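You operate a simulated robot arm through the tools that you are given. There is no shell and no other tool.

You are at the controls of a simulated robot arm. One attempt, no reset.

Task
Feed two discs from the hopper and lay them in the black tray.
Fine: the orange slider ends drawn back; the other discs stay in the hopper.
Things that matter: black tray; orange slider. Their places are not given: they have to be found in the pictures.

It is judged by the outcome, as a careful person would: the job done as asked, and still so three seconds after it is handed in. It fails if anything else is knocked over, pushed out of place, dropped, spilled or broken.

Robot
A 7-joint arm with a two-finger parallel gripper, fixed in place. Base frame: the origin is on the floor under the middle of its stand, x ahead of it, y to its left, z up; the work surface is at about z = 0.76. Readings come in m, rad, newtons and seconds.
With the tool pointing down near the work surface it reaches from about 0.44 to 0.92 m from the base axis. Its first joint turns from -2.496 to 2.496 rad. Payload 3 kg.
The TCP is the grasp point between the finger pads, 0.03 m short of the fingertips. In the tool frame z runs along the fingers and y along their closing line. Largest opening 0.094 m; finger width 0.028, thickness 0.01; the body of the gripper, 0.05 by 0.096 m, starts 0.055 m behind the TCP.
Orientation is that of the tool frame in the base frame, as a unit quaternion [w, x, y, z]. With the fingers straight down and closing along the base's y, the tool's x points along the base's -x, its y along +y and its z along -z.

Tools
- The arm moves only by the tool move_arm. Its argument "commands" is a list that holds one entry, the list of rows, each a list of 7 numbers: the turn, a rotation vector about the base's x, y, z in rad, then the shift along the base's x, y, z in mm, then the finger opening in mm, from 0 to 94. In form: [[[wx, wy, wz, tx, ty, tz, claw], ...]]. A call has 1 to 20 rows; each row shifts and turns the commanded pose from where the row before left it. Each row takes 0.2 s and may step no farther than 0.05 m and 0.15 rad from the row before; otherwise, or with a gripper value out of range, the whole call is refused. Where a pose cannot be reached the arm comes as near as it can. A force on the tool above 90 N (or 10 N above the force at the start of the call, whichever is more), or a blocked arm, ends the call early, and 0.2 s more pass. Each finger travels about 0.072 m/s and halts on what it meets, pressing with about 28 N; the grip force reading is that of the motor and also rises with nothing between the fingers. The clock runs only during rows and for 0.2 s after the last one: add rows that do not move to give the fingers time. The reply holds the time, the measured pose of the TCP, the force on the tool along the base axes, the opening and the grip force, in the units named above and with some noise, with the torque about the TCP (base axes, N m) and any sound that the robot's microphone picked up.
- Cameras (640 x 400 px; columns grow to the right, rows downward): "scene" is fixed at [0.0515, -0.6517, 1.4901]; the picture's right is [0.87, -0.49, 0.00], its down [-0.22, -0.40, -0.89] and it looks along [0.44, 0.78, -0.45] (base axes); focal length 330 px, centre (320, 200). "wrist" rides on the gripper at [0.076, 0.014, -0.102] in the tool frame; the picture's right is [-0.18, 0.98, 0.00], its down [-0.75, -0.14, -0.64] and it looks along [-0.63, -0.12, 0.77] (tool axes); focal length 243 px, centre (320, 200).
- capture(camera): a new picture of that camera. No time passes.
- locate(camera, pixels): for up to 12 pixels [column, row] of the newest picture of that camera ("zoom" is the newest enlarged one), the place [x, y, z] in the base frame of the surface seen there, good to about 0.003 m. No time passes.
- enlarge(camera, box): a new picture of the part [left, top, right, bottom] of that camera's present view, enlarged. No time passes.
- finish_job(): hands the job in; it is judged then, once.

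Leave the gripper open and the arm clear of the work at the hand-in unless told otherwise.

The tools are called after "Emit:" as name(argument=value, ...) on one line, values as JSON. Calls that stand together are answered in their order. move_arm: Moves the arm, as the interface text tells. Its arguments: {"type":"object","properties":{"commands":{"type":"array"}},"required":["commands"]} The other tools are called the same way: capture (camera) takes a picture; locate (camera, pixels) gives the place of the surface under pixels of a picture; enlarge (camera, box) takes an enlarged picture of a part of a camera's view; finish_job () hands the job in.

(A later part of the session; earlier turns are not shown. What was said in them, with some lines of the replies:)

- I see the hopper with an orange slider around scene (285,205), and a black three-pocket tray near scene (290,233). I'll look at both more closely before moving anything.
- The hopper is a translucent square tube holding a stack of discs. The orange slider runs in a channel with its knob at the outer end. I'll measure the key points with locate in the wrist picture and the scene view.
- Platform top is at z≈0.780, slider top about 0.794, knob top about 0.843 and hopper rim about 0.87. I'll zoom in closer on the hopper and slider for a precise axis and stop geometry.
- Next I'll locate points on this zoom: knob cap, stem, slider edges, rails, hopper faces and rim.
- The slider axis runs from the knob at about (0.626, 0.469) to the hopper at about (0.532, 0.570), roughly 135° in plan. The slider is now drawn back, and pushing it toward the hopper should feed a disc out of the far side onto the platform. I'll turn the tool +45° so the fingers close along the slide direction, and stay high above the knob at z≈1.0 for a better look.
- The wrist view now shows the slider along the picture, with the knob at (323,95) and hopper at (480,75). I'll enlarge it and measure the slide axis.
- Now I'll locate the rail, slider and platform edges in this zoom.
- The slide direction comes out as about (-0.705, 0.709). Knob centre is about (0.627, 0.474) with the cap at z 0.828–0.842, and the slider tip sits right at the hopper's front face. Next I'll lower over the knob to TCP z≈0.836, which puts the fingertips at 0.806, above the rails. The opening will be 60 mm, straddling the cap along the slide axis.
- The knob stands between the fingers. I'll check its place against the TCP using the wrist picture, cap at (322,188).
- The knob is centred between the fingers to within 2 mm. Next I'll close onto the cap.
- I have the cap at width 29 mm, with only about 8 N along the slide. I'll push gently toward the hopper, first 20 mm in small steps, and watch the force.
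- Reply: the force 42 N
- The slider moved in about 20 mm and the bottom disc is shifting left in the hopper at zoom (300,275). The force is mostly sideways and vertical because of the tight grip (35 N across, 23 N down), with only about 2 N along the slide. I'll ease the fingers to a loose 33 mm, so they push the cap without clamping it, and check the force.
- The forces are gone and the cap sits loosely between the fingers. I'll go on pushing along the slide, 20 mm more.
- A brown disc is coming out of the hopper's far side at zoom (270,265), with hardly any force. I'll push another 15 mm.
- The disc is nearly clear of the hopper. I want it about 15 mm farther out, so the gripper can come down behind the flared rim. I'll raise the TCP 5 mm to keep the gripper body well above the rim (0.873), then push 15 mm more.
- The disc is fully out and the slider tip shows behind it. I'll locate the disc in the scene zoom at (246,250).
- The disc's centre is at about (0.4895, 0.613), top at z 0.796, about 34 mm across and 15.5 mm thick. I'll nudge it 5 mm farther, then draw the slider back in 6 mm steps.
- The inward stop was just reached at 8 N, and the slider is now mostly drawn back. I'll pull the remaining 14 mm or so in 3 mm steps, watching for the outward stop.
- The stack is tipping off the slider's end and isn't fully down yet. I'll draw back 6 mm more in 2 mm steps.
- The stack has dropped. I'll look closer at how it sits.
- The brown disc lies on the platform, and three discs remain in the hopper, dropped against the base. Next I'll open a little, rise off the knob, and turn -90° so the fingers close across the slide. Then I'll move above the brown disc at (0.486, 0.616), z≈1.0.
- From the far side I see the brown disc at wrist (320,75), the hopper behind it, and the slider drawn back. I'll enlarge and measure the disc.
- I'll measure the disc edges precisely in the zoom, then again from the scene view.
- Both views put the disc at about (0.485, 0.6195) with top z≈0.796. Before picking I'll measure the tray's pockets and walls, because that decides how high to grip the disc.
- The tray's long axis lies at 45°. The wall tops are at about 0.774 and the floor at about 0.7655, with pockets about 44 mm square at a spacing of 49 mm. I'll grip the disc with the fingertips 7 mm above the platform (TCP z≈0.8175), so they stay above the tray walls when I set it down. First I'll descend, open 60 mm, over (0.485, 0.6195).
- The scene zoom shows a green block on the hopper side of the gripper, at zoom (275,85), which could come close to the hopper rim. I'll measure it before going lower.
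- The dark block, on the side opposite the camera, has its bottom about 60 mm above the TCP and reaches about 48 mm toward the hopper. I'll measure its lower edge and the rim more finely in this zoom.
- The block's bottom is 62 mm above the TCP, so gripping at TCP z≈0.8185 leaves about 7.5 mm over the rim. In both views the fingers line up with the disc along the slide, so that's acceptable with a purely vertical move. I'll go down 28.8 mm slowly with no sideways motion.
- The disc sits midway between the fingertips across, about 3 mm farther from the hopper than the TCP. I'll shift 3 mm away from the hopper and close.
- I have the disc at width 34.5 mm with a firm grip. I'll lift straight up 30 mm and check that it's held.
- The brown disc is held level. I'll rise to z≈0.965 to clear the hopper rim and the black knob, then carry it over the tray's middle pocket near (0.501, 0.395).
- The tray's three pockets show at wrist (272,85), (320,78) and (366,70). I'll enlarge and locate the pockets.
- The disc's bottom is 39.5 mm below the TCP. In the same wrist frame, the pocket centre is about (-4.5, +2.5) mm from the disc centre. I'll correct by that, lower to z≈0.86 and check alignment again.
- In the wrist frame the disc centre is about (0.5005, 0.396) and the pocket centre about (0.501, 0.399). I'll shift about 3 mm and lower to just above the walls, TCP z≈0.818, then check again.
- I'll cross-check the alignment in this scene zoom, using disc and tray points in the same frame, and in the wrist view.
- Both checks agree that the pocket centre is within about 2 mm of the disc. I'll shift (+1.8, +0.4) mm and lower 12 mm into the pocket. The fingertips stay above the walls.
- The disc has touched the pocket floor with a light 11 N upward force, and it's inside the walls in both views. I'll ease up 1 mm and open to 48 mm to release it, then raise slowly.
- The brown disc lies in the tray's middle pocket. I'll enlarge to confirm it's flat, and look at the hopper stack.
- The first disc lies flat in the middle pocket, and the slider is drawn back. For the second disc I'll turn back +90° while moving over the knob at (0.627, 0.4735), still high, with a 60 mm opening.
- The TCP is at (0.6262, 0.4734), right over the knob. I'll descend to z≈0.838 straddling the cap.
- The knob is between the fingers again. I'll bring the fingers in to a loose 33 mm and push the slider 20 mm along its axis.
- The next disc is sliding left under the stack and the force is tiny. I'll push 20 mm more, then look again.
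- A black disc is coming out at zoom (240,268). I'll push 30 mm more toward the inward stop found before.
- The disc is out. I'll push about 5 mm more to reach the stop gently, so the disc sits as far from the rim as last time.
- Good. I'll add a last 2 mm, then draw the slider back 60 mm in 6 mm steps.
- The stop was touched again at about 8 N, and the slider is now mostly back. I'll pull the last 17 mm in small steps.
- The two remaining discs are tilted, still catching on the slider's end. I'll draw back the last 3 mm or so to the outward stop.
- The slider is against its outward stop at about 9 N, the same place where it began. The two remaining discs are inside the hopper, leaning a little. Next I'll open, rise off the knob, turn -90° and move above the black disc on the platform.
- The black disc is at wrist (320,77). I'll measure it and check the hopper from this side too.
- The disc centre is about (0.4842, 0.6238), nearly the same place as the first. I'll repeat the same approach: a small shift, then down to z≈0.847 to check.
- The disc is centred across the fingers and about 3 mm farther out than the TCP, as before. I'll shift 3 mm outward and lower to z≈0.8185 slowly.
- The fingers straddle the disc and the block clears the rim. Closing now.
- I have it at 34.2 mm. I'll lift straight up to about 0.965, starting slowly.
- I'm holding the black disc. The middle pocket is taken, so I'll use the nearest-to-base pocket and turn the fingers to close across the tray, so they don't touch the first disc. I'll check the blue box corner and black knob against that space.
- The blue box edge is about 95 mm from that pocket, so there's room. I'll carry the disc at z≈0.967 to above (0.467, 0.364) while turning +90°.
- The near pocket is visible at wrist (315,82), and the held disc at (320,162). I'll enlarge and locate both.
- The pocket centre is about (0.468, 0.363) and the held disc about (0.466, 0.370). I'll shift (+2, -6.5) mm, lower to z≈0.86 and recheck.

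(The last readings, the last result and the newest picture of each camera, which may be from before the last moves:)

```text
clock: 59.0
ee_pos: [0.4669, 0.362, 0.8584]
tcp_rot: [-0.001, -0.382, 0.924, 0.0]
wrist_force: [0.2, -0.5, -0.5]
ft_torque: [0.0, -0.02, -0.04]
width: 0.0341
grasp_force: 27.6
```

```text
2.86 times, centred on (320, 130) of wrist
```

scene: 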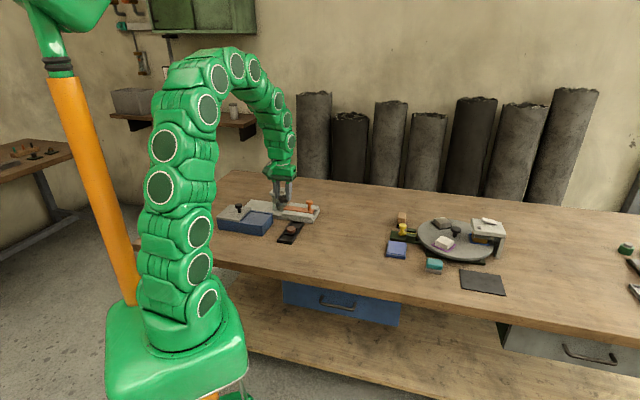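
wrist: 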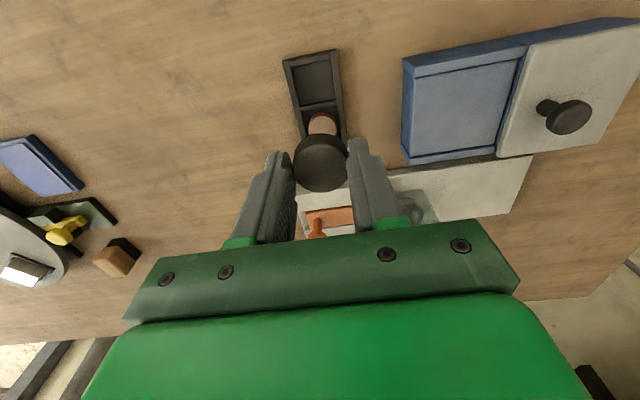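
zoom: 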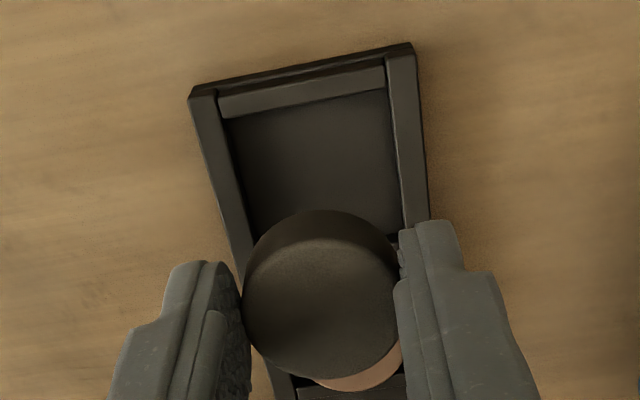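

Emit:
locate(camera="zoom", pixels=[[226, 122], [384, 97], [322, 242], [328, 380], [322, 310], [300, 100], [192, 92], [410, 48], [320, 170], [262, 262], [385, 262]])

Emit:
enlarge(camera="scene", box=[262, 205, 322, 250])

```text
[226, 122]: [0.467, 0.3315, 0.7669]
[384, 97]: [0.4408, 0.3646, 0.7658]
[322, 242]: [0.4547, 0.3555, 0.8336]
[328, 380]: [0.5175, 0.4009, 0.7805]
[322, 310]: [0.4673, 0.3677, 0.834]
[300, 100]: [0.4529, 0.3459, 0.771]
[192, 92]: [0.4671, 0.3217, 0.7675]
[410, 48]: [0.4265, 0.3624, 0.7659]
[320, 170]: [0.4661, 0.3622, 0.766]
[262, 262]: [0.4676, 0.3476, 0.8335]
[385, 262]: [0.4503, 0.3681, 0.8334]
```

```text
8.89 times, centred on (292, 228) of scene
```

zoom: 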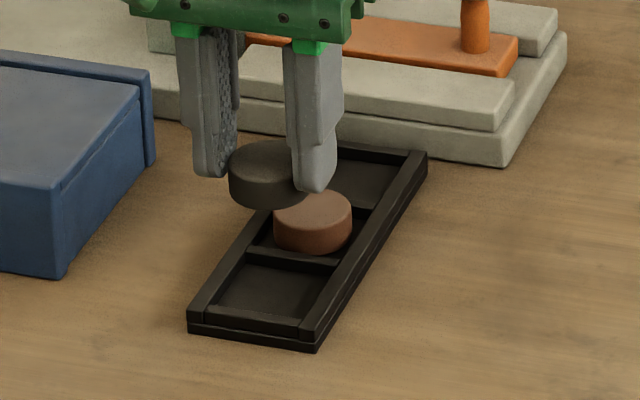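

In the wrist frame the disc is within about 2–3 mm of the pocket centre. I'll shift (0, -2.1) mm and lower to just above the walls, z≈0.819, to recheck.

Emit:
move_arm(commands=[[[0, 0, 0, 0, -2.1, -15, 25], [0, 0, 0, 0, 0, -15, 25], [0, 0, 0, 0, 0, -9, 25], [0, 0, 0, 0, 0, 0, 25], [0, 0, 0, 0, 0, 0, 25]]])

Emit:
enlarge(camera="scene", box=[262, 205, 322, 250])

Emit:
enlarge(camera="wrist", box=[220, 80, 420, 205])

```text
clock: 60.2
ee_pos: [0.4657, 0.358, 0.8175]
tcp_rot: [0.0, -0.383, 0.924, 0.0]
wrist_force: [-0.1, 0.4, 0.2]
ft_torque: [-0.02, 0.0, 0.0]
width: 0.0345
grasp_force: 27.8
```

```text
8.89 times, centred on (292, 228) of scene
```

zoom: 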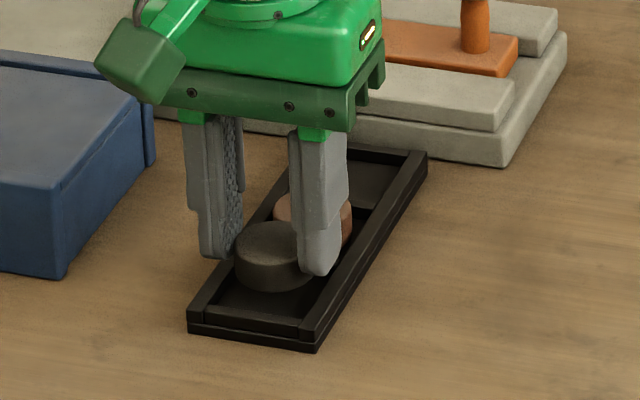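

```text
3.20 times, centred on (320, 142) of wrist
```

zoom: 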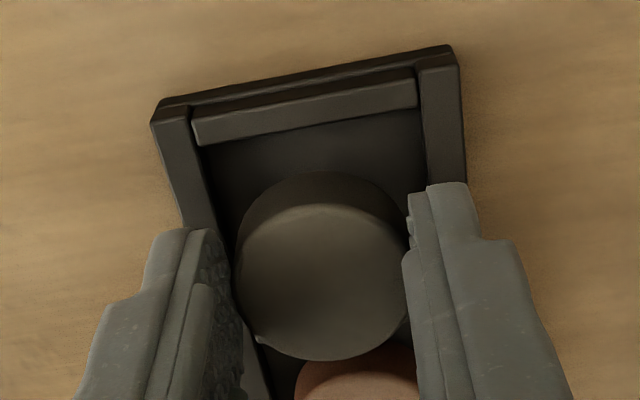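

The disc lies between the walls, within about 2 mm of the pocket centre. I'll shift (-1.4, -0.7) mm and lower 10 mm to set it down.

Emit:
move_arm(commands=[[[0, 0, 0, -1.4, -0.7, -2, 25], [0, 0, 0, 0, 0, -3, 25], [0, 0, 0, 0, 0, -3, 25], [0, 0, 0, 0, 0, -1.5, 25], [0, 0, 0, 0, 0, 0, 25]]])

Emit:
enlarge(camera="scene", box=[262, 205, 322, 250])

Emit:
enlarge(camera="wrist", box=[220, 80, 420, 205])

```text
clock: 61.4
ee_pos: [0.4638, 0.3582, 0.8087]
tcp_rot: [0.001, -0.382, 0.924, 0.0]
wrist_force: [0.1, 0.1, 1.1]
ft_torque: [0.02, -0.01, 0.01]
width: 0.0345
grasp_force: 27.5
```

```text
8.89 times, centred on (292, 228) of scene
```

zoom: 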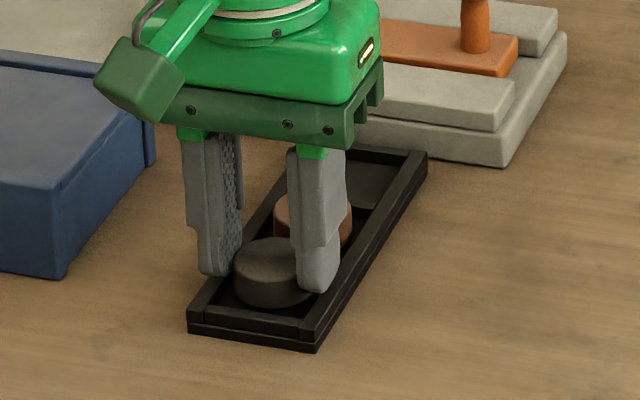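

```text
3.20 times, centred on (320, 142) of wrist
```

zoom: 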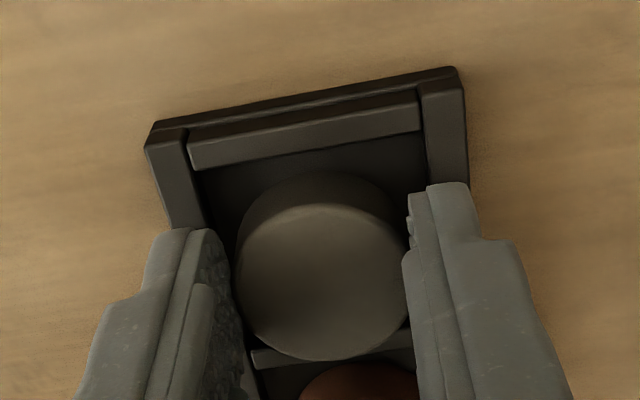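

The disc is within the pocket with the divider clear below it, hovering about 1 mm over the floor. I'll lower 1.2 mm more, then open to 48 mm.

Emit:
move_arm(commands=[[[0, 0, 0, 0, 0, -1.2, 25], [0, 0, 0, 0, 0, 0, 25]]])

Emit:
move_arm(commands=[[[0, 0, 0, 0, 0, 0.7, 30], [0, 0, 0, 0, 0, 0, 36], [0, 0, 0, 0, 0, 0, 42], [0, 0, 0, 0, 0, 0, 48], [0, 0, 0, 0, 0, 0, 48]]])

Emit:
enlarge(camera="scene", box=[262, 205, 322, 250])

```text
clock: 62.0
ee_pos: [0.4656, 0.3575, 0.8071]
tcp_rot: [0.0, -0.383, 0.924, 0.0]
wrist_force: [0.1, 0.3, -0.3]
ft_torque: [0.03, -0.01, -0.01]
width: 0.0343
grasp_force: 27.3
```

```text
clock: 63.2
ee_pos: [0.4636, 0.3562, 0.8086]
tcp_rot: [0.0, -0.383, 0.924, -0.001]
wrist_force: [-0.2, 0.0, -0.2]
ft_torque: [0.02, 0.03, 0.0]
width: 0.0481
grasp_force: 0.1
```

```text
8.89 times, centred on (292, 228) of scene
```

zoom: 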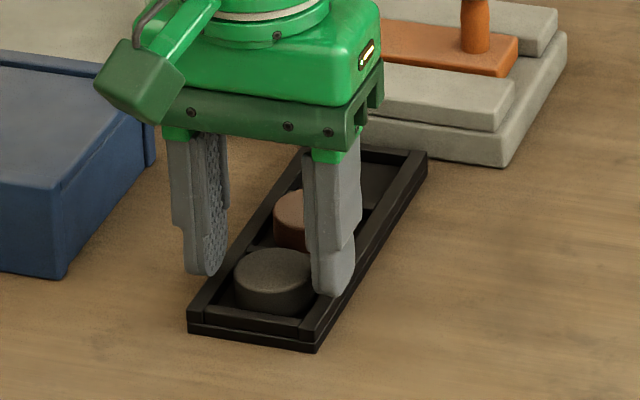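

The disc dropped the last millimetre or so and lies in the pocket, with the fingers clear on both sides. I'll raise straight up and look.

Emit:
move_arm(commands=[[[0, 0, 0, 0, 0, 5, 48], [0, 0, 0, 0, 0, 15, 48], [0, 0, 0, 0, 0, 30, 48], [0, 0, 0, 0, 0, 45, 48], [0, 0, 0, 0, 0, 45, 60], [0, 0, 0, 0, 0, 45, 70], [0, 0, 0, 0, 0, 0, 70]]])

Emit:
capture(camera="wrist")

Emit:
enlarge(camera="scene", box=[240, 183, 330, 247])

```text
clock: 64.8
ee_pos: [0.4631, 0.355, 0.9933]
tcp_rot: [-0.001, -0.382, 0.924, -0.001]
wrist_force: [0.1, -0.2, -0.3]
ft_torque: [-0.04, 0.0, -0.02]
width: 0.0701
grasp_force: 0.1
```

```text
taken
```

wrist: 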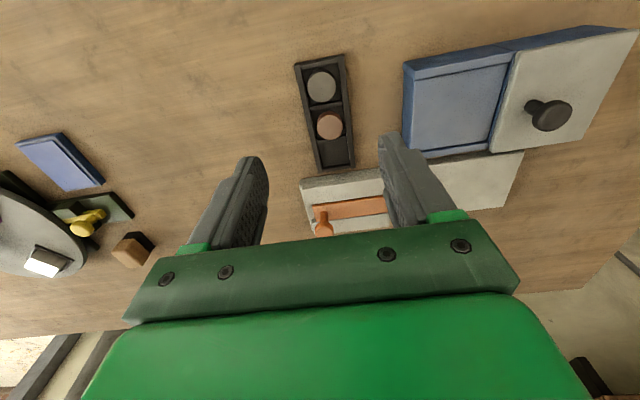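

```text
6.25 times, centred on (285, 215) of scene
```

zoom: 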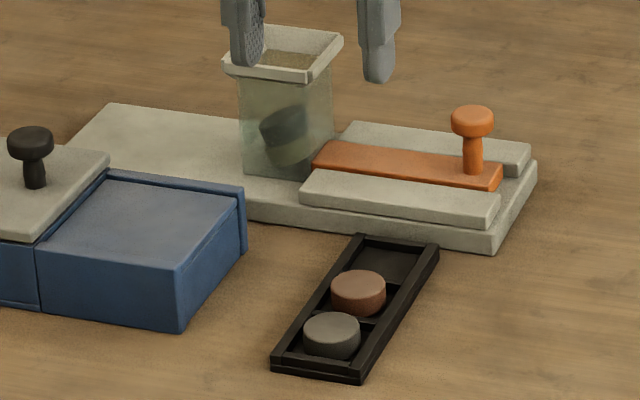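

Both discs lie in their own pockets. I'll compare the slider and hopper with the starting zoom, using the same box as at the start, and check the tray discs are flat.

Emit:
enlarge(camera="scene", box=[264, 183, 324, 221])

Emit:
enlarge(camera="wrist", box=[250, 40, 410, 180])

```text
10.53 times, centred on (294, 202) of scene
```

zoom: 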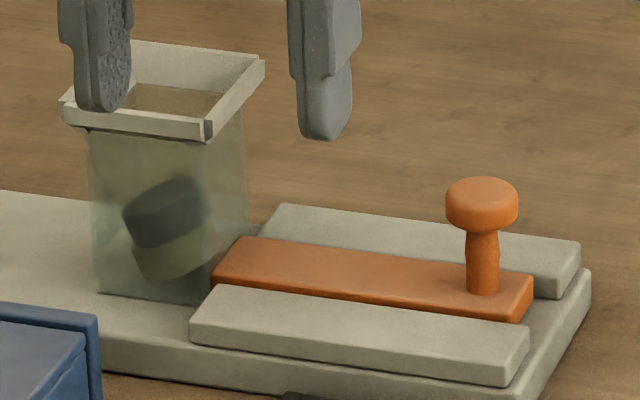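

```text
2.86 times, centred on (330, 110) of wrist
```

zoom: 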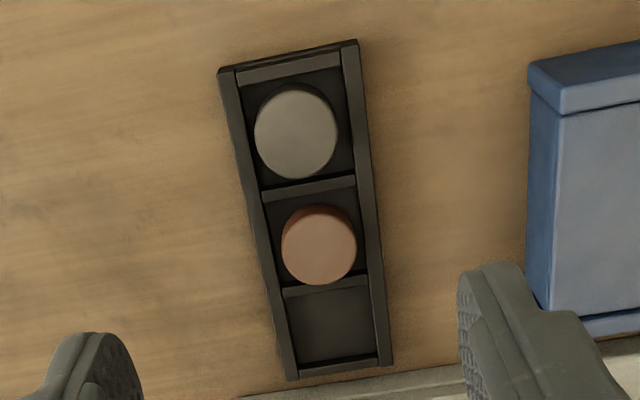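

The slider matches its starting place to the pixel, and the fixture hasn't shifted. Two discs remain inside the hopper, unchanged since the last look, and both tray discs are flat in their pockets. I'll raise the arm a little more with the gripper open, clear of the work.

Emit:
move_arm(commands=[[[0, 0, 0, 0, 0, 30, 80], [0, 0, 0, 0, 0, 30, 90], [0, 0, 0, 0, 0, 0, 90], [0, 0, 0, 0, 0, 0, 90], [0, 0, 0, 0, 0, 0, 90]]])

Emit:
capture(camera="scene")

Emit:
enlarge(camera="scene", box=[230, 180, 330, 247])

```text
clock: 66.0
ee_pos: [0.4645, 0.357, 1.0521]
tcp_rot: [0.0, -0.383, 0.924, 0.0]
wrist_force: [0.3, -0.5, 0.0]
ft_torque: [-0.01, -0.02, -0.03]
width: 0.0902
grasp_force: 0.0
```

```text
taken
```

scene: 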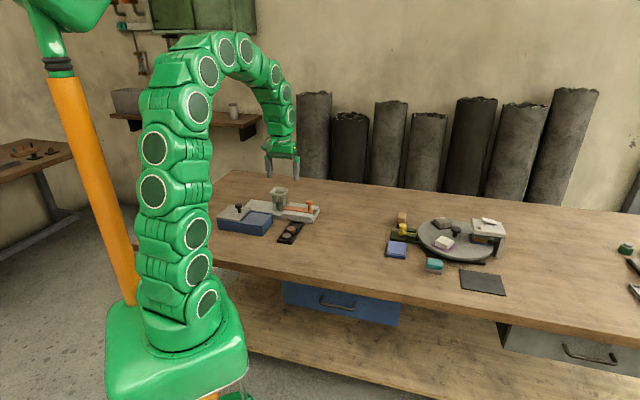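

```text
5.97 times, centred on (280, 214) of scene
```

zoom: 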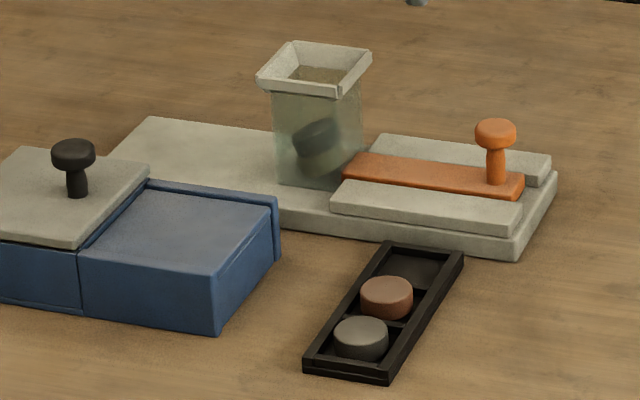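

Everything is as asked. Two discs lie flat in the black tray, the orange slider is fully drawn back, and the other two discs are in the hopper. Nothing else has moved, the gripper is open and the arm is clear. I'm handing the job in.

Emit:
finish_job()

```text
The job is handed in.
```

The job is handed in: two discs, one brown and one black, are lying flat in separate pockets of the black tray.

- **Slider:** the orange slider is fully drawn back, in the same place as at the start.
- **Hopper:** the other two discs stayed in the hopper. They are leaning at an angle rather than lying flat. They were already tilted when the slider finished drawing back, and I left them that way.
- **Surroundings:** nothing else was knocked or shifted. The gripper is open and the arm is raised clear of the work.
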